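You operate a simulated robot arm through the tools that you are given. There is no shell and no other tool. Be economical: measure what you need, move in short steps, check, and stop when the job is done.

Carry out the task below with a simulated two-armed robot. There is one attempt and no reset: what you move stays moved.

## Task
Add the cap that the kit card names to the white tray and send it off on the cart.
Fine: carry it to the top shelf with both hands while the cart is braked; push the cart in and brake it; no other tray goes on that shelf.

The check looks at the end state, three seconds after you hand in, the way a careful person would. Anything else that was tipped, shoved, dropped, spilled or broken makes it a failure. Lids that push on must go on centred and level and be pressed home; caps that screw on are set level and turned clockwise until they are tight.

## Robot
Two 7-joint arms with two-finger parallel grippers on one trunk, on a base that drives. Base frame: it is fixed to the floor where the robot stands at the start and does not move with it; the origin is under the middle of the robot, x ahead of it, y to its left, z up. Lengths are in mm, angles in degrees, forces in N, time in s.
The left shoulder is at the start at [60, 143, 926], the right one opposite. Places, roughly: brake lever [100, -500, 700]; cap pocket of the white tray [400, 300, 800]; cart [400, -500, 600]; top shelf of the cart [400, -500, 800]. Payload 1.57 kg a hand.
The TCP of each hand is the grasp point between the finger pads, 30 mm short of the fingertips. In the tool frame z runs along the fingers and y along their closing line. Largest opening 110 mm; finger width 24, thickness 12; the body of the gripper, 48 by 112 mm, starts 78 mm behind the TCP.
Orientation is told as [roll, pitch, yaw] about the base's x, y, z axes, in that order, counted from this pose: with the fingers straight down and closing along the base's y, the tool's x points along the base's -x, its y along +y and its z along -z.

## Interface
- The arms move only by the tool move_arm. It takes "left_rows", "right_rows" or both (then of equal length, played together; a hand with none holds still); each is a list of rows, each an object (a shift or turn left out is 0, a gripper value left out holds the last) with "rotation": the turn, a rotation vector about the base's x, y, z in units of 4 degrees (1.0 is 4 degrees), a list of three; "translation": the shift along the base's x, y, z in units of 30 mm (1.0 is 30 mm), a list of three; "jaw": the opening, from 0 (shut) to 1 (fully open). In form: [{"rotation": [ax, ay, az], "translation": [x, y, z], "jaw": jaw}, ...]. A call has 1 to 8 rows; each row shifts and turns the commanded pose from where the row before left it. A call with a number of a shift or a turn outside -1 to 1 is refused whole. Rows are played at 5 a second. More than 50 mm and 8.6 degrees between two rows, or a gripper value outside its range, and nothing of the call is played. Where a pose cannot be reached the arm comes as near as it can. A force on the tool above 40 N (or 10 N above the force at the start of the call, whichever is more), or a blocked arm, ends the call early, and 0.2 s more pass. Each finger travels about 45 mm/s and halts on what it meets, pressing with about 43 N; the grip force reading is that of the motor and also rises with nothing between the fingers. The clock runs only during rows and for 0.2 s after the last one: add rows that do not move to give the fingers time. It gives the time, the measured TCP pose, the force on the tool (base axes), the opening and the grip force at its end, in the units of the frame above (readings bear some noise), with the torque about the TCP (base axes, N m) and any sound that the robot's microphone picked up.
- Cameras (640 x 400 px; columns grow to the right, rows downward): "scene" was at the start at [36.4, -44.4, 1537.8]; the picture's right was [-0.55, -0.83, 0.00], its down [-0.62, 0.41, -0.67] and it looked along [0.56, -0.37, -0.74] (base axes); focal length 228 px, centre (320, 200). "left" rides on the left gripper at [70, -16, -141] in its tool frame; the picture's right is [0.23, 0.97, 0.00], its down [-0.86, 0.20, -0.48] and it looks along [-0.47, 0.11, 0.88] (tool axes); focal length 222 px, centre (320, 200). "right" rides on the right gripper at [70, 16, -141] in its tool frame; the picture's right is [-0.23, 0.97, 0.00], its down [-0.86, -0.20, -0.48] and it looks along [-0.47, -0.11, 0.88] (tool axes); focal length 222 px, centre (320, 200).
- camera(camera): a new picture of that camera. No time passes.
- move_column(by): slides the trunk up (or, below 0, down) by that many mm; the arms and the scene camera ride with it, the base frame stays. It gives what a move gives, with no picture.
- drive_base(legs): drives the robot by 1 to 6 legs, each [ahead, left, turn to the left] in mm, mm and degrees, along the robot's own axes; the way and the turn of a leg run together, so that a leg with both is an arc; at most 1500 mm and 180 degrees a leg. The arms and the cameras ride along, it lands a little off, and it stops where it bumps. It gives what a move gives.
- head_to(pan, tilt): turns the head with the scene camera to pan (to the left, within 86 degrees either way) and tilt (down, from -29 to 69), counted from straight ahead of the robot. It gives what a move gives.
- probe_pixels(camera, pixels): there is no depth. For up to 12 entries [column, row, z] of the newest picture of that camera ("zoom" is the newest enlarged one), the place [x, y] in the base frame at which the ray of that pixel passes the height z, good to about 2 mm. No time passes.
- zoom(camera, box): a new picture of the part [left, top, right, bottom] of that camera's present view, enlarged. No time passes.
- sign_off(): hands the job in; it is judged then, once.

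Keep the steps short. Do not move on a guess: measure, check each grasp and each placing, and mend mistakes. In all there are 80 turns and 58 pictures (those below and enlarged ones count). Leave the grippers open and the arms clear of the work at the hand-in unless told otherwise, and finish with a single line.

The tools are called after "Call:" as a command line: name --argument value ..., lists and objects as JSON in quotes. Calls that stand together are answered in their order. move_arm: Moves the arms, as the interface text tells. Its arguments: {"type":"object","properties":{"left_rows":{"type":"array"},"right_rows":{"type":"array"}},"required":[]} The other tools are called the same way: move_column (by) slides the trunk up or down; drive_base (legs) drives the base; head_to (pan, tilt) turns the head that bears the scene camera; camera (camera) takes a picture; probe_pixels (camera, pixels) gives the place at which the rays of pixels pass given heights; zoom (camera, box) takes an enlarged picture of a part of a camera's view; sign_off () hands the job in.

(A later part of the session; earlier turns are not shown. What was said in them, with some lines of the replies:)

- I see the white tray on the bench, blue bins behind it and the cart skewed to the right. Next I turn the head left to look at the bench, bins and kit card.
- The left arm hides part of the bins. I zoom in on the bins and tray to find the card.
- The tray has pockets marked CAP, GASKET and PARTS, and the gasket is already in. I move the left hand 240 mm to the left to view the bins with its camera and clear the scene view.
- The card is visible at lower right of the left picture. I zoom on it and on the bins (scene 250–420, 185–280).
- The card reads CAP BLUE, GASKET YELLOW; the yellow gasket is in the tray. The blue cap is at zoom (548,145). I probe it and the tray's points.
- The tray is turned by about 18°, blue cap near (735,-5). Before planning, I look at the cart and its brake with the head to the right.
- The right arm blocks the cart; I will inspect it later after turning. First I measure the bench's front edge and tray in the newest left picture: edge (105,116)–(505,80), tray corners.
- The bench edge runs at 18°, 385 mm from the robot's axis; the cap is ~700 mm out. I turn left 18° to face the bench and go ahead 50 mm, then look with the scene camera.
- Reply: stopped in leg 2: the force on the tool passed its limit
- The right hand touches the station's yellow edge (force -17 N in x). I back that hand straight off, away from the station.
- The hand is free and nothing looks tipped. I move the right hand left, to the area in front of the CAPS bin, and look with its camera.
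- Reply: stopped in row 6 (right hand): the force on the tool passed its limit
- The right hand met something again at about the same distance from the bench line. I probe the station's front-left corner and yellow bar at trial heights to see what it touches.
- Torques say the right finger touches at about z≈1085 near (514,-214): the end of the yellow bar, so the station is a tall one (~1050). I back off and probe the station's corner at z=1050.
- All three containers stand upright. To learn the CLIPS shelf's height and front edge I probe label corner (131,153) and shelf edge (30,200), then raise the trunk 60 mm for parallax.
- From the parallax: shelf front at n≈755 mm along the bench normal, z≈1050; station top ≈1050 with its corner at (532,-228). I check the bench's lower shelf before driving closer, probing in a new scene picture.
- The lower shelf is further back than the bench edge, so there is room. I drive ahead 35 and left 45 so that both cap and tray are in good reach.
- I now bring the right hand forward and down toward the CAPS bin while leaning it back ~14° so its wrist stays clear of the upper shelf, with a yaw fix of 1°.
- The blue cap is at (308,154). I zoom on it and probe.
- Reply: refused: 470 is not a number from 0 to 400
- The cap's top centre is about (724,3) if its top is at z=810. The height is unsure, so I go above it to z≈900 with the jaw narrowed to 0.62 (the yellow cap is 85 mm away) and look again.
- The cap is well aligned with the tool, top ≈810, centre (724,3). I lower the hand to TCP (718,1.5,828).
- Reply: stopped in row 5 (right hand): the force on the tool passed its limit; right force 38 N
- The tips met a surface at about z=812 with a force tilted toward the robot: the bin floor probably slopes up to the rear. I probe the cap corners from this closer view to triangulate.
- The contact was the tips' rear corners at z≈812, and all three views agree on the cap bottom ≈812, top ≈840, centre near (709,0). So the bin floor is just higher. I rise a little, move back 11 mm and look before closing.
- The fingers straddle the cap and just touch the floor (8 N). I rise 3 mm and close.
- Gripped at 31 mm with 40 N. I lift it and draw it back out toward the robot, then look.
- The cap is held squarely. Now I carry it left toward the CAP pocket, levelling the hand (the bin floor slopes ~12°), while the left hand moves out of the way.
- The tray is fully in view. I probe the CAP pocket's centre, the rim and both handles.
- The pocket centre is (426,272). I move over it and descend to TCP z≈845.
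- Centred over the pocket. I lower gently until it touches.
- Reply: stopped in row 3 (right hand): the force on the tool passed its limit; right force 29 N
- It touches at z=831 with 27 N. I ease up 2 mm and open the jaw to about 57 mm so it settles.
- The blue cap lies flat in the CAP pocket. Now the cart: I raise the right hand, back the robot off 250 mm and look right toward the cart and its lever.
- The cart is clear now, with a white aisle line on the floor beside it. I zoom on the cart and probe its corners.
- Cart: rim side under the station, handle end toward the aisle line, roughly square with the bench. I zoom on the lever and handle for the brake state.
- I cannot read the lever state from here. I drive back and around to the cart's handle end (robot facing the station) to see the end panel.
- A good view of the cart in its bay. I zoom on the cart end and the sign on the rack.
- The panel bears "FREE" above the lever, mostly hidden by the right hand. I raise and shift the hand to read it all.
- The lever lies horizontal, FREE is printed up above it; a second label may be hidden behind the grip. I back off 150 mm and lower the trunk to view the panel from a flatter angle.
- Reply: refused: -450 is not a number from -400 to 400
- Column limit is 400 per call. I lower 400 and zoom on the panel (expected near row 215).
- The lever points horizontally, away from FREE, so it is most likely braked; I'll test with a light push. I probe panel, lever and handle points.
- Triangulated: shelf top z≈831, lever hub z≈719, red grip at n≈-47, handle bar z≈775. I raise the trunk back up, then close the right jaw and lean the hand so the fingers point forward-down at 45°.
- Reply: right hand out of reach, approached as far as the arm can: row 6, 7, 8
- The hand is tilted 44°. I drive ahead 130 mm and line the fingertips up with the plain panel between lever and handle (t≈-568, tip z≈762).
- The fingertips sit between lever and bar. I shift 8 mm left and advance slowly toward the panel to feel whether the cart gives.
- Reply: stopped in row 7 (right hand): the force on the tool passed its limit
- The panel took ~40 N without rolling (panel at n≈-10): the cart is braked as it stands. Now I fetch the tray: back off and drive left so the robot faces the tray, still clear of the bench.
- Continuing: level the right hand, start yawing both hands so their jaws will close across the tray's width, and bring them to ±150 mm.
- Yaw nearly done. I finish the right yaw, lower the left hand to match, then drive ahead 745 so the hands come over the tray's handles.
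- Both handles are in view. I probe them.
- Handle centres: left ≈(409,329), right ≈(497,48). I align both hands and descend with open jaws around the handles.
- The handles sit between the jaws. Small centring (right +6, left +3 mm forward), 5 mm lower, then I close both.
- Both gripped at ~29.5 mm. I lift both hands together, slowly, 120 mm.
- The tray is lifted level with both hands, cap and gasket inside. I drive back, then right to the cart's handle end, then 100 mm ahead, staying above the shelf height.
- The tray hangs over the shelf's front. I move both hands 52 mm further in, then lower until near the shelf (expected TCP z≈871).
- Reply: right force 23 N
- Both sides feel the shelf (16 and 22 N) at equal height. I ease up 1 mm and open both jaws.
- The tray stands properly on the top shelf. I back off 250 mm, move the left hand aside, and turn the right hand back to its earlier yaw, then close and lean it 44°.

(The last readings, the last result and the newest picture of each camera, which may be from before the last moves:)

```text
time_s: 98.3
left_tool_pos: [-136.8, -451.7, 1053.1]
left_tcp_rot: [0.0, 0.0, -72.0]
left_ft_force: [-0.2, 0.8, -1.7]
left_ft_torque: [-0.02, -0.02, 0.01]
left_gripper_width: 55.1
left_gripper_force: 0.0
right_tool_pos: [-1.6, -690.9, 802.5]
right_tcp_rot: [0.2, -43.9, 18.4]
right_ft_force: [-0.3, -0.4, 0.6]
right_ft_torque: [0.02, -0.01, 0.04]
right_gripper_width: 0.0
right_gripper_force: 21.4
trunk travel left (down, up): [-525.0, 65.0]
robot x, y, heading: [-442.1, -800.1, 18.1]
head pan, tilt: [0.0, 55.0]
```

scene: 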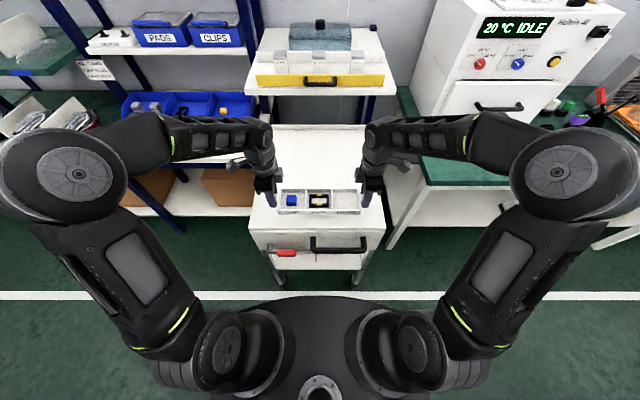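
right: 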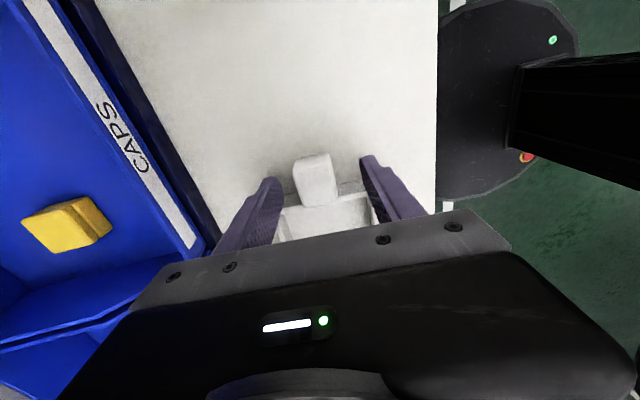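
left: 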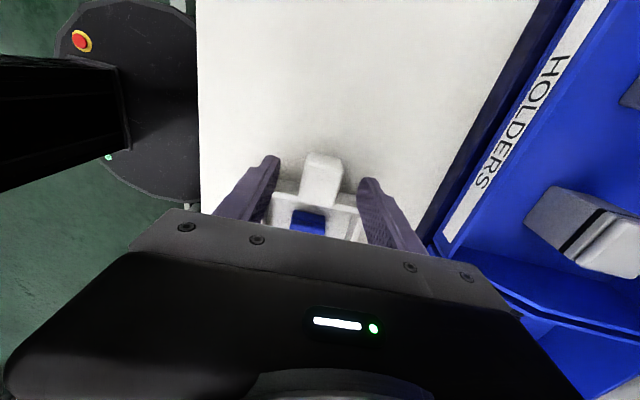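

Ready posture. I drive ahead 60, then swing the right fingertips left and low, in front of and below the red grip (t≈-505, TCP z≈690), and look.

Call:
drive_base --legs '[[60, 0, 0]]'

Call:
move_arm --right_rows '[{"translation": [-0.3, 0.95, -0.2]}, {"translation": [-0.3, 0.95, -0.5]}, {"translation": [-0.3, 0.95, -0.7]}, {"translation": [-0.3, 0.95, -0.8]}, {"translation": [-0.3, 0.95, -0.8]}, {"translation": [0, 0, -0.7]}, {}]'

Call:
camera --camera "right"

```text
time_s: 99.3
left_tool_pos: [-80.7, -434.3, 1051.4]
left_tcp_rot: [-0.2, 0.0, -71.9]
left_ft_force: [0.6, -0.2, 0.4]
left_ft_torque: [-0.02, 0.06, 0.02]
left_gripper_width: 54.7
left_gripper_force: 0.1
right_tool_pos: [55.9, -671.6, 802.2]
right_tcp_rot: [0.2, -43.8, 18.2]
right_ft_force: [-0.3, 0.7, 0.4]
right_ft_torque: [0.02, 0.02, 0.02]
right_gripper_width: 0.3
right_gripper_force: 21.2
trunk travel left (down, up): [-525.0, 65.0]
robot x, y, heading: [-382.6, -780.4, 17.8]
head pan, tilt: [0.0, 55.0]
```

```text
time_s: 100.8
left_tool_pos: [-84.4, -427.3, 1050.3]
left_tcp_rot: [-0.5, 0.0, -71.1]
left_ft_force: [0.2, 0.5, -0.2]
left_ft_torque: [-0.01, -0.02, 0.02]
left_gripper_width: 55.4
left_gripper_force: 0.0
right_tool_pos: [24.6, -566.8, 735.2]
right_tcp_rot: [3.7, -42.7, 8.5]
right_ft_force: [0.5, -0.5, -0.6]
right_ft_torque: [0.01, 0.0, -0.03]
right_gripper_width: 0.0
right_gripper_force: 21.4
trunk travel left (down, up): [-525.0, 65.0]
robot x, y, heading: [-382.3, -778.7, 18.0]
head pan, tilt: [0.0, 55.0]
stopped in row 7 (right hand): the arm was blocked; the commanded pose is now the measured one
```

```text
6 pictures are left
```

right: 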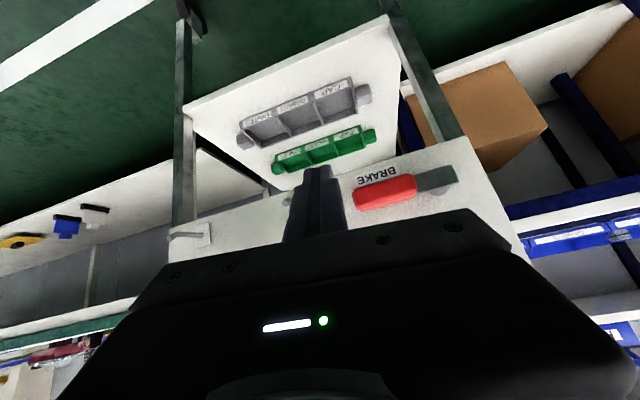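

"BRAKE" is printed at the lever's present position: it is braked. The right arm was blocked by the left hand; I move the left hand away to the left and up, then restore the right yaw.

Call:
move_arm --left_rows '[{"translation": [-0.3, 0.9, 0.3]}, {"translation": [-0.3, 0.9, 0.3]}, {"translation": [-0.3, 0.9, 0.3]}, {"translation": [-0.3, 0.9, 0.3]}, {"translation": [-0.3, 0.9, 0.3]}, {"translation": [-0.3, 0.9, 0.3]}]'

Call:
move_arm --right_rows '[{"rotation": [0, 0, 0.8]}, {"rotation": [0, 0, 0.8]}, {"rotation": [0, 0, 0.8]}, {}]'

```text
time_s: 102.2
left_tool_pos: [-136.9, -271.4, 1105.4]
left_tcp_rot: [-0.3, 0.0, -71.3]
left_ft_force: [0.0, 0.7, 0.4]
left_ft_torque: [0.01, 0.05, 0.0]
left_gripper_width: 54.9
left_gripper_force: 0.0
left hand out of reach, approached as far as the arm can: row 6
right_tool_pos: [22.9, -564.0, 733.9]
right_tcp_rot: [3.9, -42.8, 8.8]
right_ft_force: [0.2, 0.0, -0.4]
right_ft_torque: [0.01, 0.01, 0.04]
right_gripper_width: 0.0
right_gripper_force: 20.9
trunk travel left (down, up): [-525.0, 65.0]
robot x, y, heading: [-380.0, -777.9, 18.3]
head pan, tilt: [0.0, 55.0]
```

```text
time_s: 103.2
left_tool_pos: [-136.5, -271.0, 1104.3]
left_tcp_rot: [-0.3, 0.0, -71.1]
left_ft_force: [-0.5, 0.1, -0.1]
left_ft_torque: [0.0, -0.03, 0.0]
left_gripper_width: 54.9
left_gripper_force: 0.1
right_tool_pos: [22.6, -564.0, 734.7]
right_tcp_rot: [3.8, -42.6, 18.3]
right_ft_force: [-1.0, 0.0, 0.6]
right_ft_torque: [0.03, -0.01, 0.06]
right_gripper_width: 0.0
right_gripper_force: 21.0
trunk travel left (down, up): [-525.0, 65.0]
robot x, y, heading: [-383.3, -779.9, 17.9]
head pan, tilt: [0.0, 55.0]
```

I shift the robot 110 mm left so the lever is nearer the right arm's side, then place the fingertips at t≈-505, z≈690.

Call:
drive_base --legs '[[0, 110, 0]]'

Call:
move_arm --right_rows '[{"translation": [0.25, -0.76, -0.5]}, {"translation": [0.25, -0.76, -0.5]}, {"translation": [0.25, -0.76, -0.5]}, {}]'

```text
time_s: 104.4
left_tool_pos: [-173.3, -163.7, 1102.8]
left_tcp_rot: [-0.4, -0.1, -71.1]
left_ft_force: [0.1, 0.2, -1.0]
left_ft_torque: [-0.07, -0.02, -0.01]
left_gripper_width: 55.1
left_gripper_force: 0.2
right_tool_pos: [-11.5, -457.9, 734.3]
right_tcp_rot: [3.7, -42.8, 18.4]
right_ft_force: [-0.2, 0.5, 1.1]
right_ft_torque: [-0.03, -0.02, -0.05]
right_gripper_width: 0.0
right_gripper_force: 21.1
trunk travel left (down, up): [-525.0, 65.0]
robot x, y, heading: [-413.9, -672.7, 18.2]
head pan, tilt: [0.0, 55.0]
```

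```text
time_s: 105.4
left_tool_pos: [-172.3, -165.7, 1104.7]
left_tcp_rot: [-0.2, -0.1, -71.1]
left_ft_force: [0.6, 0.3, 1.1]
left_ft_torque: [0.04, 0.0, -0.01]
left_gripper_width: 55.1
left_gripper_force: 0.1
right_tool_pos: [10.9, -526.9, 689.5]
right_tcp_rot: [3.8, -42.8, 18.4]
right_ft_force: [1.2, -0.4, -0.1]
right_ft_torque: [-0.04, 0.03, 0.02]
right_gripper_width: 0.1
right_gripper_force: 21.6
trunk travel left (down, up): [-525.0, 65.0]
robot x, y, heading: [-418.7, -673.3, 17.9]
head pan, tilt: [0.0, 55.0]
```

In position below lever level. I move forward 84 mm, then look.

Call:
move_arm --right_rows '[{"translation": [0.9, 0.29, 0]}, {"translation": [0.9, 0.29, 0]}, {"translation": [0.87, 0.28, 0]}, {}]'

Call:
camera --camera "right"

```text
time_s: 106.4
left_tool_pos: [-171.8, -165.4, 1102.9]
left_tcp_rot: [-0.2, 0.0, -71.1]
left_ft_force: [-0.2, -0.8, 0.4]
left_ft_torque: [-0.02, -0.01, -0.01]
left_gripper_width: 54.6
left_gripper_force: 0.0
right_tool_pos: [90.2, -501.1, 691.4]
right_tcp_rot: [3.7, -42.8, 18.3]
right_ft_force: [0.6, -0.6, -0.2]
right_ft_torque: [0.01, -0.03, 0.01]
right_gripper_width: 0.0
right_gripper_force: 21.5
trunk travel left (down, up): [-525.0, 65.0]
robot x, y, heading: [-418.2, -675.9, 18.1]
head pan, tilt: [0.0, 55.0]
```

```text
5 pictures are left
```

right: 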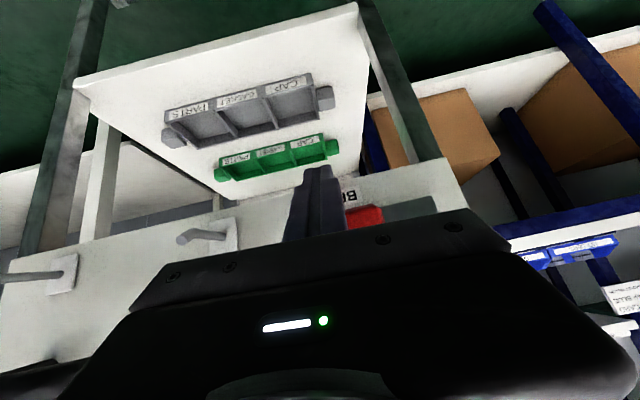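

The fingers are in front of and under the red grip's outer half; BRAKE label behind it. I lift along the lever's arc (about 60° toward FREE).

Call:
move_arm --right_rows '[{"translation": [-0.08, 0.25, 0.27]}, {"translation": [-0.03, 0.08, 0.63]}, {"translation": [-0.08, 0.24, 0.6]}, {"translation": [-0.12, 0.38, 0.52]}, {"translation": [-0.16, 0.49, 0.4]}, {}]'

```text
time_s: 107.8
left_tool_pos: [-172.6, -164.2, 1103.5]
left_tcp_rot: [-0.3, 0.0, -71.0]
left_ft_force: [0.5, 0.8, -0.2]
left_ft_torque: [0.0, -0.03, 0.0]
left_gripper_width: 54.9
left_gripper_force: 0.1
right_tool_pos: [76.9, -456.7, 764.0]
right_tcp_rot: [3.8, -42.9, 18.3]
right_ft_force: [0.2, -0.3, 0.9]
right_ft_torque: [0.02, 0.02, -0.02]
right_gripper_width: 0.2
right_gripper_force: 21.0
trunk travel left (down, up): [-525.0, 65.0]
robot x, y, heading: [-418.0, -674.8, 18.2]
head pan, tilt: [0.0, 55.0]
```

No force remains; I check the lever with the scene camera.

Call:
zoom --camera "scene" --box '[220, 110, 420, 235]'

```text
3.20 times, centred on (320, 172) of scene
```

zoom: 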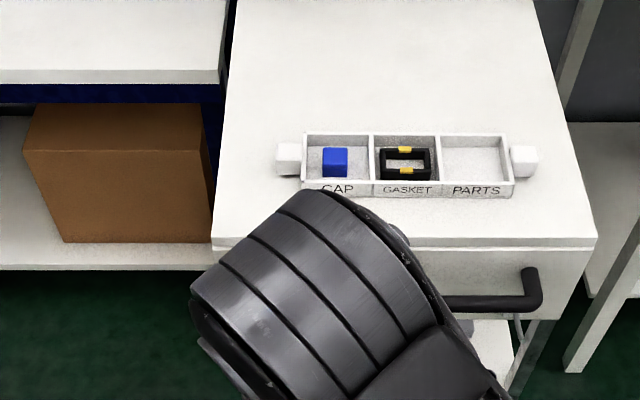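

The arm hides the lever. I test by touch instead: back off, go to the plain panel (t≈-558, z≈782) and push gently; if freed the cart will roll in.

Call:
move_arm --right_rows '[{"translation": [-0.9, -0.29, 0]}, {"translation": [-0.6, -0.2, 0]}, {"translation": [0.3, -0.95, 0.3]}, {"translation": [0.3, -0.95, 0.3]}, {"translation": [0.3, -0.95, 0]}, {"translation": [0.13, -0.4, 0]}, {"translation": [0.8, 0.26, 0]}, {"translation": [0.8, 0.26, 0]}]'

Call:
move_arm --right_rows '[{"translation": [0.4, 0.13, 0]}, {"translation": [0.4, 0.13, 0]}, {"translation": [0.3, 0.1, 0]}, {"translation": [0.3, 0.1, 0]}, {"translation": [0.3, 0.1, 0]}, {"translation": [0.3, 0.1, 0]}, {"translation": [0.3, 0.1, 0]}, {}]'

```text
time_s: 109.6
left_tool_pos: [-173.4, -164.2, 1104.7]
left_tcp_rot: [-0.3, 0.0, -71.0]
left_ft_force: [-0.1, 1.1, 0.8]
left_ft_torque: [-0.01, 0.0, -0.04]
left_gripper_width: 55.0
left_gripper_force: 0.1
right_tool_pos: [109.9, -554.5, 780.1]
right_tcp_rot: [3.7, -42.7, 18.4]
right_ft_force: [0.8, -0.1, -0.4]
right_ft_torque: [0.02, 0.01, 0.02]
right_gripper_width: 0.0
right_gripper_force: 21.2
trunk travel left (down, up): [-525.0, 65.0]
robot x, y, heading: [-415.9, -676.4, 18.1]
head pan, tilt: [0.0, 55.0]
```

```text
time_s: 111.4
left_tool_pos: [-171.8, -164.5, 1103.8]
left_tcp_rot: [-0.3, 0.0, -71.1]
left_ft_force: [-0.6, 0.0, 0.4]
left_ft_torque: [-0.02, 0.03, 0.04]
left_gripper_width: 54.9
left_gripper_force: 0.1
right_tool_pos: [180.3, -531.8, 780.7]
right_tcp_rot: [3.8, -42.9, 18.3]
right_ft_force: [0.1, -0.2, 0.8]
right_ft_torque: [0.0, -0.01, 0.03]
right_gripper_width: 0.0
right_gripper_force: 21.2
trunk travel left (down, up): [-525.0, 65.0]
robot x, y, heading: [-414.8, -674.2, 17.8]
head pan, tilt: [0.0, 55.0]
```

The cart rolled in ~45 mm: lever is free. I retract the hand, drive ahead 150, and keep pushing slowly with the arm.

Call:
move_arm --right_rows '[{"translation": [-0.95, -0.31, 0]}, {"translation": [-0.95, -0.31, 0]}, {"translation": [-0.95, -0.31, 0]}, {"translation": [-0.95, -0.31, 0]}, {"translation": [-0.95, -0.31, 0]}, {"translation": [-0.95, -0.31, 0]}]'

Call:
drive_base --legs '[[150, 0, 0]]'

Call:
camera --camera "right"

```text
time_s: 112.8
left_tool_pos: [-172.0, -164.4, 1104.9]
left_tcp_rot: [-0.3, 0.0, -71.1]
left_ft_force: [-0.8, 0.0, -0.2]
left_ft_torque: [-0.03, 0.01, 0.02]
left_gripper_width: 54.9
left_gripper_force: 0.0
right_tool_pos: [7.7, -587.5, 779.6]
right_tcp_rot: [3.8, -42.7, 18.2]
right_ft_force: [0.5, -0.7, 1.1]
right_ft_torque: [-0.01, 0.03, 0.05]
right_gripper_width: 0.0
right_gripper_force: 20.5
trunk travel left (down, up): [-525.0, 65.0]
robot x, y, heading: [-415.3, -672.6, 18.2]
head pan, tilt: [0.0, 55.0]
```

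```text
time_s: 114.2
left_tool_pos: [-31.6, -118.0, 1102.8]
left_tcp_rot: [-0.3, 0.1, -71.1]
left_ft_force: [0.2, -0.1, -0.6]
left_ft_torque: [-0.04, 0.02, -0.02]
left_gripper_width: 54.9
left_gripper_force: 0.1
right_tool_pos: [148.6, -541.3, 778.5]
right_tcp_rot: [3.8, -42.7, 18.3]
right_ft_force: [0.4, -0.4, -0.5]
right_ft_torque: [0.01, 0.0, -0.01]
right_gripper_width: 0.1
right_gripper_force: 21.1
trunk travel left (down, up): [-525.0, 65.0]
robot x, y, heading: [-274.8, -626.8, 17.9]
head pan, tilt: [0.0, 55.0]
```

```text
3 pictures are left
```

right: 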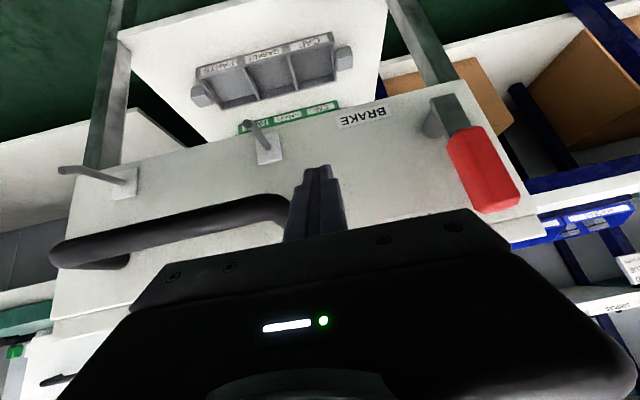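

The lever stands up at FREE; the panel is just ahead. I push on in 10 mm rows until it meets its stop.

Call:
move_arm --right_rows '[{"translation": [0.45, 0.14, 0]}, {"translation": [0.45, 0.14, 0]}, {"translation": [0.32, 0.1, 0]}, {"translation": [0.32, 0.1, 0]}, {"translation": [0.32, 0.1, 0]}, {"translation": [0.32, 0.1, 0]}, {"translation": [0.32, 0.1, 0]}, {"translation": [0.32, 0.1, 0]}]'

Call:
move_arm --right_rows '[{"translation": [0.25, 0.08, 0]}, {"translation": [0.25, 0.08, 0]}, {"translation": [0.25, 0.08, 0]}, {"translation": [0.25, 0.08, 0]}, {"translation": [0.25, 0.08, 0]}, {"translation": [0.25, 0.08, 0]}, {"translation": [0.25, 0.08, 0]}, {"translation": [0.25, 0.08, 0]}]'

```text
time_s: 116.0
left_tool_pos: [-30.6, -118.9, 1103.8]
left_tcp_rot: [-0.4, 0.0, -71.2]
left_ft_force: [0.2, -0.1, -0.4]
left_ft_torque: [-0.04, -0.01, 0.03]
left_gripper_width: 55.0
left_gripper_force: 0.1
right_tool_pos: [235.4, -515.2, 779.2]
right_tcp_rot: [3.8, -42.9, 18.1]
right_ft_force: [0.2, 0.3, 0.7]
right_ft_torque: [-0.06, 0.0, 0.0]
right_gripper_width: 0.2
right_gripper_force: 21.3
trunk travel left (down, up): [-525.0, 65.0]
robot x, y, heading: [-273.8, -627.9, 18.2]
head pan, tilt: [0.0, 55.0]
```

```text
time_s: 117.8
left_tool_pos: [-31.1, -119.3, 1103.0]
left_tcp_rot: [-0.3, 0.0, -71.1]
left_ft_force: [0.3, -0.1, 0.5]
left_ft_torque: [-0.03, 0.0, -0.01]
left_gripper_width: 55.0
left_gripper_force: 0.1
right_tool_pos: [294.3, -495.1, 780.3]
right_tcp_rot: [3.8, -42.9, 18.3]
right_ft_force: [-0.8, 0.5, -0.7]
right_ft_torque: [-0.04, 0.01, -0.01]
right_gripper_width: 0.1
right_gripper_force: 21.1
trunk travel left (down, up): [-525.0, 65.0]
robot x, y, heading: [-276.6, -625.4, 18.4]
head pan, tilt: [0.0, 55.0]
```

The cart has rolled ≥165 mm without a stop. I take a scene picture to see where it is.

Call:
camera --camera "scene"

```text
2 pictures are left
```

scene: 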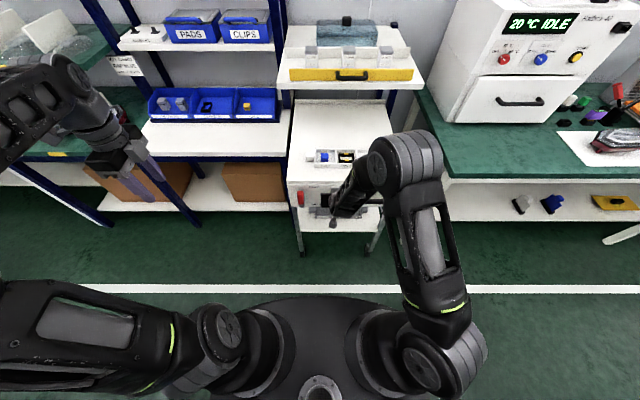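

Call:
probe_pixels --camera "scene" --pixels '[[289, 181, 842], [335, 181, 842], [285, 99, 842], [390, 100, 842], [282, 92, 1050], [422, 90, 1050], [200, 155, 780], [500, 180, 780], [345, 31, 1050], [303, 199, 800], [345, 16, 1050]]'

```text
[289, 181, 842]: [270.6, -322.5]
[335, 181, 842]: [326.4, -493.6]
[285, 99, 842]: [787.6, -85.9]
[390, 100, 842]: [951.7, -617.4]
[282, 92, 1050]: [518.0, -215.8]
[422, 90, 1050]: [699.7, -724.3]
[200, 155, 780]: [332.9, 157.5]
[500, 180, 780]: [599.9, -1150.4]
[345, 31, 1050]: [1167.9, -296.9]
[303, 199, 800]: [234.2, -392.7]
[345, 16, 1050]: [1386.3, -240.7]
```

Panel at n≈158; the station front is at n≈430 and free room remains behind. I retract 240, drive ahead 240 and push on slowly, watching the force.

Call:
move_arm --right_rows '[{"translation": [-0.95, -0.31, 0]}, {"translation": [-0.95, -0.31, 0]}, {"translation": [-0.95, -0.31, 0]}, {"translation": [-0.95, -0.31, 0]}, {"translation": [-0.95, -0.31, 0]}, {"translation": [-0.95, -0.31, 0]}, {"translation": [-0.95, -0.31, 0]}]'

Call:
drive_base --legs '[[195, 0, 0]]'

Call:
move_arm --right_rows '[{"translation": [0.4, 0.13, 0]}, {"translation": [0.32, 0.1, 0]}, {"translation": [0.32, 0.1, 0]}, {"translation": [0.32, 0.1, 0]}, {"translation": [0.32, 0.1, 0]}, {"translation": [0.32, 0.1, 0]}, {"translation": [0.32, 0.1, 0]}, {"translation": [0.32, 0.1, 0]}]'

Call:
move_arm --right_rows '[{"translation": [0.3, 0.1, 0]}, {"translation": [0.3, 0.1, 0]}, {"translation": [0.3, 0.1, 0]}, {"translation": [0.3, 0.1, 0]}, {"translation": [0.3, 0.1, 0]}, {"translation": [0.3, 0.1, 0]}, {"translation": [0.3, 0.1, 0]}, {"translation": [0.3, 0.1, 0]}]'

```text
time_s: 119.4
left_tool_pos: [-31.8, -118.0, 1103.4]
left_tcp_rot: [-0.3, 0.0, -71.1]
left_ft_force: [-0.1, -0.2, -0.8]
left_ft_torque: [-0.03, 0.03, 0.01]
left_gripper_width: 55.0
left_gripper_force: 0.0
right_tool_pos: [103.8, -542.0, 767.1]
right_tcp_rot: [3.6, -42.7, 18.3]
right_ft_force: [1.0, 0.5, 0.9]
right_ft_torque: [0.03, -0.01, 0.02]
right_gripper_width: 0.1
right_gripper_force: 21.1
right hand out of reach, approached as far as the arm can: row 6, 7
trunk travel left (down, up): [-525.0, 65.0]
robot x, y, heading: [-272.5, -628.9, 18.1]
head pan, tilt: [0.0, 55.0]
```

```text
time_s: 120.9
left_tool_pos: [154.7, -58.2, 1103.9]
left_tcp_rot: [-0.3, 0.0, -71.0]
left_ft_force: [0.0, 0.2, -0.3]
left_ft_torque: [-0.02, 0.03, 0.03]
left_gripper_width: 54.9
left_gripper_force: 0.0
right_tool_pos: [290.6, -482.2, 767.5]
right_tcp_rot: [3.7, -42.7, 18.2]
right_ft_force: [0.1, -0.8, -0.1]
right_ft_torque: [-0.02, 0.01, 0.0]
right_gripper_width: 0.0
right_gripper_force: 20.8
trunk travel left (down, up): [-525.0, 65.0]
robot x, y, heading: [-91.9, -568.2, 18.2]
head pan, tilt: [0.0, 55.0]
```

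```text
time_s: 122.7
left_tool_pos: [153.8, -59.3, 1103.5]
left_tcp_rot: [-0.2, 0.0, -71.0]
left_ft_force: [0.3, -0.3, 0.3]
left_ft_torque: [-0.03, 0.04, 0.05]
left_gripper_width: 55.0
left_gripper_force: 0.2
right_tool_pos: [370.2, -457.7, 768.1]
right_tcp_rot: [3.7, -42.9, 18.2]
right_ft_force: [-0.4, 0.2, 0.7]
right_ft_torque: [-0.01, -0.02, 0.01]
right_gripper_width: 0.0
right_gripper_force: 21.2
trunk travel left (down, up): [-525.0, 65.0]
robot x, y, heading: [-92.1, -565.0, 18.1]
head pan, tilt: [0.0, 55.0]
```

```text
time_s: 124.5
left_tool_pos: [153.5, -59.2, 1102.6]
left_tcp_rot: [-0.3, 0.0, -71.2]
left_ft_force: [0.1, -0.1, -1.1]
left_ft_torque: [-0.02, -0.03, -0.01]
left_gripper_width: 55.0
left_gripper_force: 0.1
right_tool_pos: [442.5, -433.0, 767.7]
right_tcp_rot: [3.8, -42.9, 18.4]
right_ft_force: [0.2, -0.1, 0.3]
right_ft_torque: [-0.01, 0.0, 0.01]
right_gripper_width: 0.1
right_gripper_force: 21.6
trunk travel left (down, up): [-525.0, 65.0]
robot x, y, heading: [-89.3, -568.8, 18.0]
head pan, tilt: [0.0, 55.0]
```

Panel now ≈317, no resistance yet. I keep pushing in small rows.

Call:
move_arm --right_rows '[{"translation": [0.3, 0.1, 0]}, {"translation": [0.3, 0.1, 0]}, {"translation": [0.3, 0.1, 0]}, {"translation": [0.3, 0.1, 0]}, {"translation": [0.3, 0.1, 0]}, {"translation": [0.3, 0.1, 0]}, {"translation": [0.3, 0.1, 0]}, {"translation": [0.3, 0.1, 0]}]'

```text
time_s: 126.3
left_tool_pos: [151.9, -59.3, 1105.4]
left_tcp_rot: [-0.1, 0.0, -71.3]
left_ft_force: [0.8, 0.1, -0.2]
left_ft_torque: [0.01, 0.01, 0.02]
left_gripper_width: 55.0
left_gripper_force: 0.0
right_tool_pos: [503.7, -411.7, 763.8]
right_tcp_rot: [3.8, -41.7, 18.5]
right_ft_force: [-14.9, -6.2, 8.1]
right_ft_torque: [-0.05, 0.02, -0.03]
right_gripper_width: 0.2
right_gripper_force: 21.4
trunk travel left (down, up): [-525.0, 65.0]
robot x, y, heading: [-92.1, -570.7, 18.2]
head pan, tilt: [0.0, 55.0]
stopped in row 8 (right hand): the force on the tool passed its limit (the readings are from after the stop); the commanded pose is now the measured one
```

It met a firm stop with the panel flush with the bench front (n≈382). Now the brake: I retract the hand, drive left 130 mm, and set the hand nearly upright to the left of the raised lever.

Call:
move_arm --right_rows '[{"translation": [-0.95, -0.31, 0]}, {"translation": [-0.95, -0.31, 0]}, {"translation": [-0.95, -0.31, 0]}, {"translation": [-0.95, -0.31, 0]}]'

Call:
drive_base --legs '[[0, 130, 0]]'

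Call:
move_arm --right_rows '[{"rotation": [-0.29, 0.92, 0], "translation": [0, 0, 0.2]}, {"rotation": [-0.29, 0.92, 0], "translation": [0, 0, 0.2]}, {"rotation": [-0.29, 0.92, 0], "translation": [0, 0, 0.2]}, {"rotation": [-0.29, 0.92, 0], "translation": [0, 0, 0.2]}, {"rotation": [-0.29, 0.92, 0], "translation": [0, 0, 0.2]}, {"rotation": [-0.29, 0.92, 0], "translation": [0, 0, 0.2]}, {"rotation": [-0.29, 0.92, 0]}, {"rotation": [-0.29, 0.92, 0]}]'

```text
time_s: 127.3
left_tool_pos: [152.4, -59.5, 1104.4]
left_tcp_rot: [-0.4, -0.1, -71.2]
left_ft_force: [-0.1, 0.2, -0.4]
left_ft_torque: [0.01, -0.01, 0.0]
left_gripper_width: 54.9
left_gripper_force: 0.1
right_tool_pos: [391.9, -449.3, 763.6]
right_tcp_rot: [3.8, -42.0, 18.3]
right_ft_force: [-0.2, -0.2, 0.2]
right_ft_torque: [0.02, -0.01, -0.03]
right_gripper_width: 0.1
right_gripper_force: 21.1
trunk travel left (down, up): [-525.0, 65.0]
robot x, y, heading: [-93.6, -565.3, 18.2]
head pan, tilt: [0.0, 55.0]
```

```text
time_s: 128.6
left_tool_pos: [113.4, 65.9, 1101.6]
left_tcp_rot: [-0.3, 0.1, -71.2]
left_ft_force: [-0.5, 0.1, -0.2]
left_ft_torque: [-0.06, 0.0, -0.01]
left_gripper_width: 54.7
left_gripper_force: 0.1
right_tool_pos: [350.7, -325.4, 764.3]
right_tcp_rot: [3.6, -41.9, 18.5]
right_ft_force: [-0.3, 0.8, 0.6]
right_ft_torque: [-0.02, -0.02, 0.0]
right_gripper_width: 0.0
right_gripper_force: 21.2
trunk travel left (down, up): [-525.0, 65.0]
robot x, y, heading: [-133.0, -442.5, 17.7]
head pan, tilt: [0.0, 55.0]
```

```text
time_s: 130.4
left_tool_pos: [113.2, 64.6, 1102.5]
left_tcp_rot: [-0.3, 0.1, -71.1]
left_ft_force: [-0.4, 0.3, 0.5]
left_ft_torque: [-0.03, -0.03, 0.02]
left_gripper_width: 55.2
left_gripper_force: 0.0
right_tool_pos: [352.5, -325.9, 800.2]
right_tcp_rot: [4.3, -10.9, 18.2]
right_ft_force: [-0.1, -0.2, 1.0]
right_ft_torque: [-0.03, -0.02, 0.02]
right_gripper_width: 0.0
right_gripper_force: 21.2
trunk travel left (down, up): [-525.0, 65.0]
robot x, y, heading: [-128.2, -443.6, 18.0]
head pan, tilt: [0.0, 55.0]
```

I stay at n≈235, shift left to t≈-350 (clear of the raised lever), then go in to n≈339 beside it.

Call:
move_arm --right_rows '[{"translation": [-0.3, 0.95, 0]}, {"translation": [-0.3, 0.95, 0]}, {"translation": [-0.12, 0.37, 0]}, {"translation": [0.9, 0.29, 0]}, {"translation": [0.9, 0.29, 0]}, {"translation": [0.9, 0.29, 0]}, {"translation": [0.6, 0.19, 0]}, {}]'

```text
time_s: 132.2
left_tool_pos: [112.5, 65.1, 1104.1]
left_tcp_rot: [-0.3, 0.0, -71.2]
left_ft_force: [0.2, 0.1, -0.4]
left_ft_torque: [0.0, 0.01, -0.02]
left_gripper_width: 55.1
left_gripper_force: 0.2
right_tool_pos: [429.2, -225.7, 798.6]
right_tcp_rot: [4.2, -11.0, 18.2]
right_ft_force: [0.6, 0.6, 0.2]
right_ft_torque: [0.01, 0.01, -0.03]
right_gripper_width: 0.0
right_gripper_force: 21.0
trunk travel left (down, up): [-525.0, 65.0]
robot x, y, heading: [-128.6, -442.2, 18.0]
head pan, tilt: [0.0, 55.0]
```

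In place beside the lever. I sweep to the right in small rows to tip the lever over.

Call:
move_arm --right_rows '[{"translation": [0.123, -0.38, 0]}, {"translation": [0.123, -0.38, 0]}, {"translation": [0.123, -0.38, 0]}, {"translation": [0.123, -0.38, 0]}, {"translation": [0.123, -0.38, 0]}, {"translation": [0.123, -0.38, 0]}, {"translation": [0.123, -0.38, 0]}, {"translation": [0.123, -0.38, 0]}]'

```text
time_s: 134.0
left_tool_pos: [111.0, 64.6, 1103.0]
left_tcp_rot: [-0.3, 0.0, -71.2]
left_ft_force: [-0.3, 0.3, -0.7]
left_ft_torque: [0.0, -0.01, 0.01]
left_gripper_width: 55.2
left_gripper_force: 0.1
right_tool_pos: [459.3, -318.3, 798.0]
right_tcp_rot: [4.1, -11.0, 18.2]
right_ft_force: [0.6, -0.3, 0.0]
right_ft_torque: [0.02, 0.0, -0.02]
right_gripper_width: 0.0
right_gripper_force: 21.6
trunk travel left (down, up): [-525.0, 65.0]
robot x, y, heading: [-129.3, -443.6, 18.1]
head pan, tilt: [0.0, 55.0]
```

No resistance felt; I continue right and down along the arc and press down to the horizontal position.

Call:
move_arm --right_rows '[{"translation": [0.154, -0.476, -0.1]}, {"translation": [0.154, -0.476, -0.2]}, {"translation": [0.123, -0.38, -0.27]}, {"translation": [0.08, -0.25, -0.33]}, {"translation": [0, 0, -0.27]}, {"translation": [0, 0, -0.2]}, {"translation": [0, 0, -0.15]}]'

```text
time_s: 135.6
left_tool_pos: [110.5, 63.7, 1105.6]
left_tcp_rot: [-0.1, 0.0, -71.2]
left_ft_force: [0.3, 0.4, -0.4]
left_ft_torque: [-0.03, 0.03, -0.02]
left_gripper_width: 55.0
left_gripper_force: 0.1
right_tool_pos: [474.1, -365.0, 757.7]
right_tcp_rot: [4.3, -11.6, 18.1]
right_ft_force: [-6.5, -7.5, 34.6]
right_ft_torque: [-0.43, 0.33, 0.04]
right_gripper_width: 0.2
right_gripper_force: 21.0
trunk travel left (down, up): [-525.0, 65.0]
robot x, y, heading: [-133.1, -443.2, 17.9]
head pan, tilt: [0.0, 55.0]
```

34 N against the lever at the height where it is horizontal. I release upward, retract, and drive back to check with a picture.

Call:
move_arm --right_rows '[{"translation": [0, 0, 0.7]}, {"translation": [-0.3, -0.1, 1]}, {"translation": [-0.9, -0.3, 1]}, {"translation": [-0.9, -0.3, 1]}, {"translation": [-0.9, -0.3, 1]}, {"translation": [-0.9, -0.3, 1]}, {"translation": [0.3, -0.95, 0.5]}, {"translation": [0.3, -0.95, 0.5]}]'

Call:
drive_base --legs '[[-260, 0, 0]]'

Call:
move_arm --right_rows '[{"translation": [0.3, -0.95, 0.3]}, {"translation": [0.3, -0.95, 0.3]}, {"translation": [0.3, -0.95, 0]}, {"translation": [0.3, -0.95, 0]}, {"translation": [0.3, -0.95, 0]}, {"translation": [0.3, -0.95, 0], "jaw": 0.6}, {"translation": [0.3, -0.95, 0]}, {"translation": [0.3, -0.95, 0]}]'

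Call:
head_to --pan -8 --tilt 45

Call:
camera --camera "scene"

```text
time_s: 137.4
left_tool_pos: [113.6, 65.8, 1104.4]
left_tcp_rot: [-0.2, 0.1, -71.3]
left_ft_force: [0.5, -0.6, -0.1]
left_ft_torque: [0.03, 0.01, -0.01]
left_gripper_width: 54.8
left_gripper_force: 0.2
right_tool_pos: [373.7, -460.3, 955.4]
right_tcp_rot: [4.3, -11.1, 18.2]
right_ft_force: [0.7, -0.3, 0.0]
right_ft_torque: [0.04, 0.01, 0.0]
right_gripper_width: 0.0
right_gripper_force: 21.1
trunk travel left (down, up): [-525.0, 65.0]
robot x, y, heading: [-126.7, -448.1, 18.0]
head pan, tilt: [0.0, 55.0]
```

```text
time_s: 139.3
left_tool_pos: [-134.8, -16.5, 1105.1]
left_tcp_rot: [-0.2, 0.0, -71.3]
left_ft_force: [0.7, 0.0, -0.1]
left_ft_torque: [0.0, -0.02, 0.04]
left_gripper_width: 55.1
left_gripper_force: 0.0
right_tool_pos: [127.1, -540.9, 955.6]
right_tcp_rot: [4.2, -11.0, 18.2]
right_ft_force: [-0.1, -0.1, 0.0]
right_ft_torque: [-0.02, -0.01, 0.0]
right_gripper_width: 0.0
right_gripper_force: 21.0
trunk travel left (down, up): [-525.0, 65.0]
robot x, y, heading: [-375.9, -525.0, 18.3]
head pan, tilt: [0.0, 55.0]
```

```text
time_s: 141.1
left_tool_pos: [-134.1, -16.0, 1103.9]
left_tcp_rot: [-0.3, 0.2, -71.1]
left_ft_force: [0.1, -0.3, -0.5]
left_ft_torque: [-0.02, -0.04, 0.01]
left_gripper_width: 55.1
left_gripper_force: 0.0
right_tool_pos: [199.9, -769.7, 972.3]
right_tcp_rot: [4.2, -11.0, 18.2]
right_ft_force: [0.1, 0.1, -0.8]
right_ft_torque: [0.01, 0.06, -0.02]
right_gripper_width: 66.5
right_gripper_force: 0.3
trunk travel left (down, up): [-525.0, 65.0]
robot x, y, heading: [-379.0, -524.8, 18.1]
head pan, tilt: [0.0, 55.0]
```

```text
time_s: 141.8
left_tool_pos: [-134.0, -15.9, 1103.8]
left_tcp_rot: [-0.3, 0.0, -71.3]
left_ft_force: [0.2, 0.0, 0.0]
left_ft_torque: [-0.01, 0.0, 0.05]
left_gripper_width: 55.1
left_gripper_force: 0.0
right_tool_pos: [199.5, -768.1, 973.6]
right_tcp_rot: [4.2, -11.2, 18.1]
right_ft_force: [0.0, -0.2, 0.1]
right_ft_torque: [0.0, 0.01, 0.0]
right_gripper_width: 66.2
right_gripper_force: 0.0
trunk travel left (down, up): [-525.0, 65.0]
robot x, y, heading: [-379.9, -524.4, 18.3]
head pan, tilt: [-8.0, 45.0]
```

```text
1 pictures are left
```

scene: 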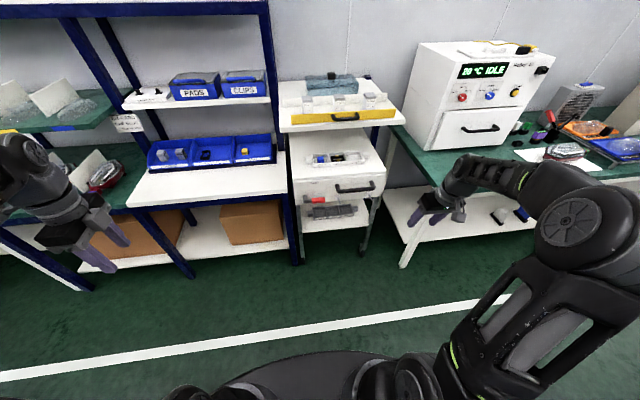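

The cart is flush in its bay, tray on the top shelf, red lever horizontal. One last zoom to confirm details.

Call:
zoom --camera "scene" --box '[270, 95, 410, 225]'

Call:
probe_pixels --camera "scene" --pixels '[[296, 178, 842], [384, 174, 842], [210, 197, 780]]'

```text
3.08 times, centred on (340, 160) of scene
```

zoom: 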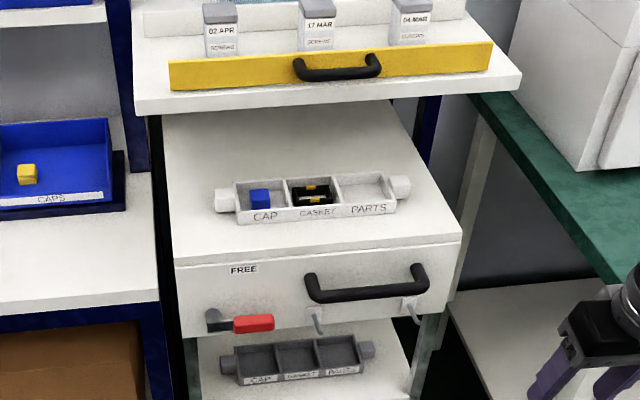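

```text
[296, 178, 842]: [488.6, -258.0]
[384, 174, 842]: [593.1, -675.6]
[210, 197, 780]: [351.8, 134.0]
```

I check the cart's squareness from this zoom.

Call:
probe_pixels --camera "zoom" --pixels '[[174, 264, 842], [461, 241, 842], [173, 150, 842], [432, 180, 842], [137, 112, 1035], [521, 75, 1035], [158, 292, 780], [0, 316, 780]]'

```text
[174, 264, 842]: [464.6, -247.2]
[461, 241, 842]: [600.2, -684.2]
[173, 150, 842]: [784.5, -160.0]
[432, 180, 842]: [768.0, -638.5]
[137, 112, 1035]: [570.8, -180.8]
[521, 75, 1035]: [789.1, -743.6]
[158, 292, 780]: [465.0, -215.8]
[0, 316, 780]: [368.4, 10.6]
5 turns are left
```

The cart is square and flush with the bench front, the lever lies at BRAKE, the containers stand, and the tray is complete. I open the grippers fully and then hand in.

Call:
move_arm --left_rows '[{"jaw": 1}, {}, {}, {}]' --right_rows '[{"jaw": 1}, {}, {}, {}]'

Call:
sign_off

```text
time_s: 142.8
left_tool_pos: [-133.2, -15.6, 1105.1]
left_tcp_rot: [-0.3, 0.0, -71.3]
left_ft_force: [0.3, 0.8, 0.5]
left_ft_torque: [-0.03, 0.02, 0.0]
left_gripper_width: 110.1
left_gripper_force: 0.1
right_tool_pos: [200.4, -767.9, 971.9]
right_tcp_rot: [4.2, -11.1, 18.0]
right_ft_force: [0.8, 0.3, 0.7]
right_ft_torque: [0.0, 0.01, 0.03]
right_gripper_width: 109.9
right_gripper_force: 0.0
trunk travel left (down, up): [-525.0, 65.0]
robot x, y, heading: [-381.6, -525.9, 18.0]
head pan, tilt: [-8.0, 45.0]
```

```text
The job is handed in.
```

The blue cap the kit card names is in the white tray's CAP pocket; I set the tray on the cart's top shelf with both hands while the cart was braked, then pushed the cart in to its stop and put the lever back to BRAKE (seen in the last picture, not push-tested); along the way the right hand twice bumped the yellow bar on the neighbouring station and the arms touched once, with nothing seen tipped or moved.
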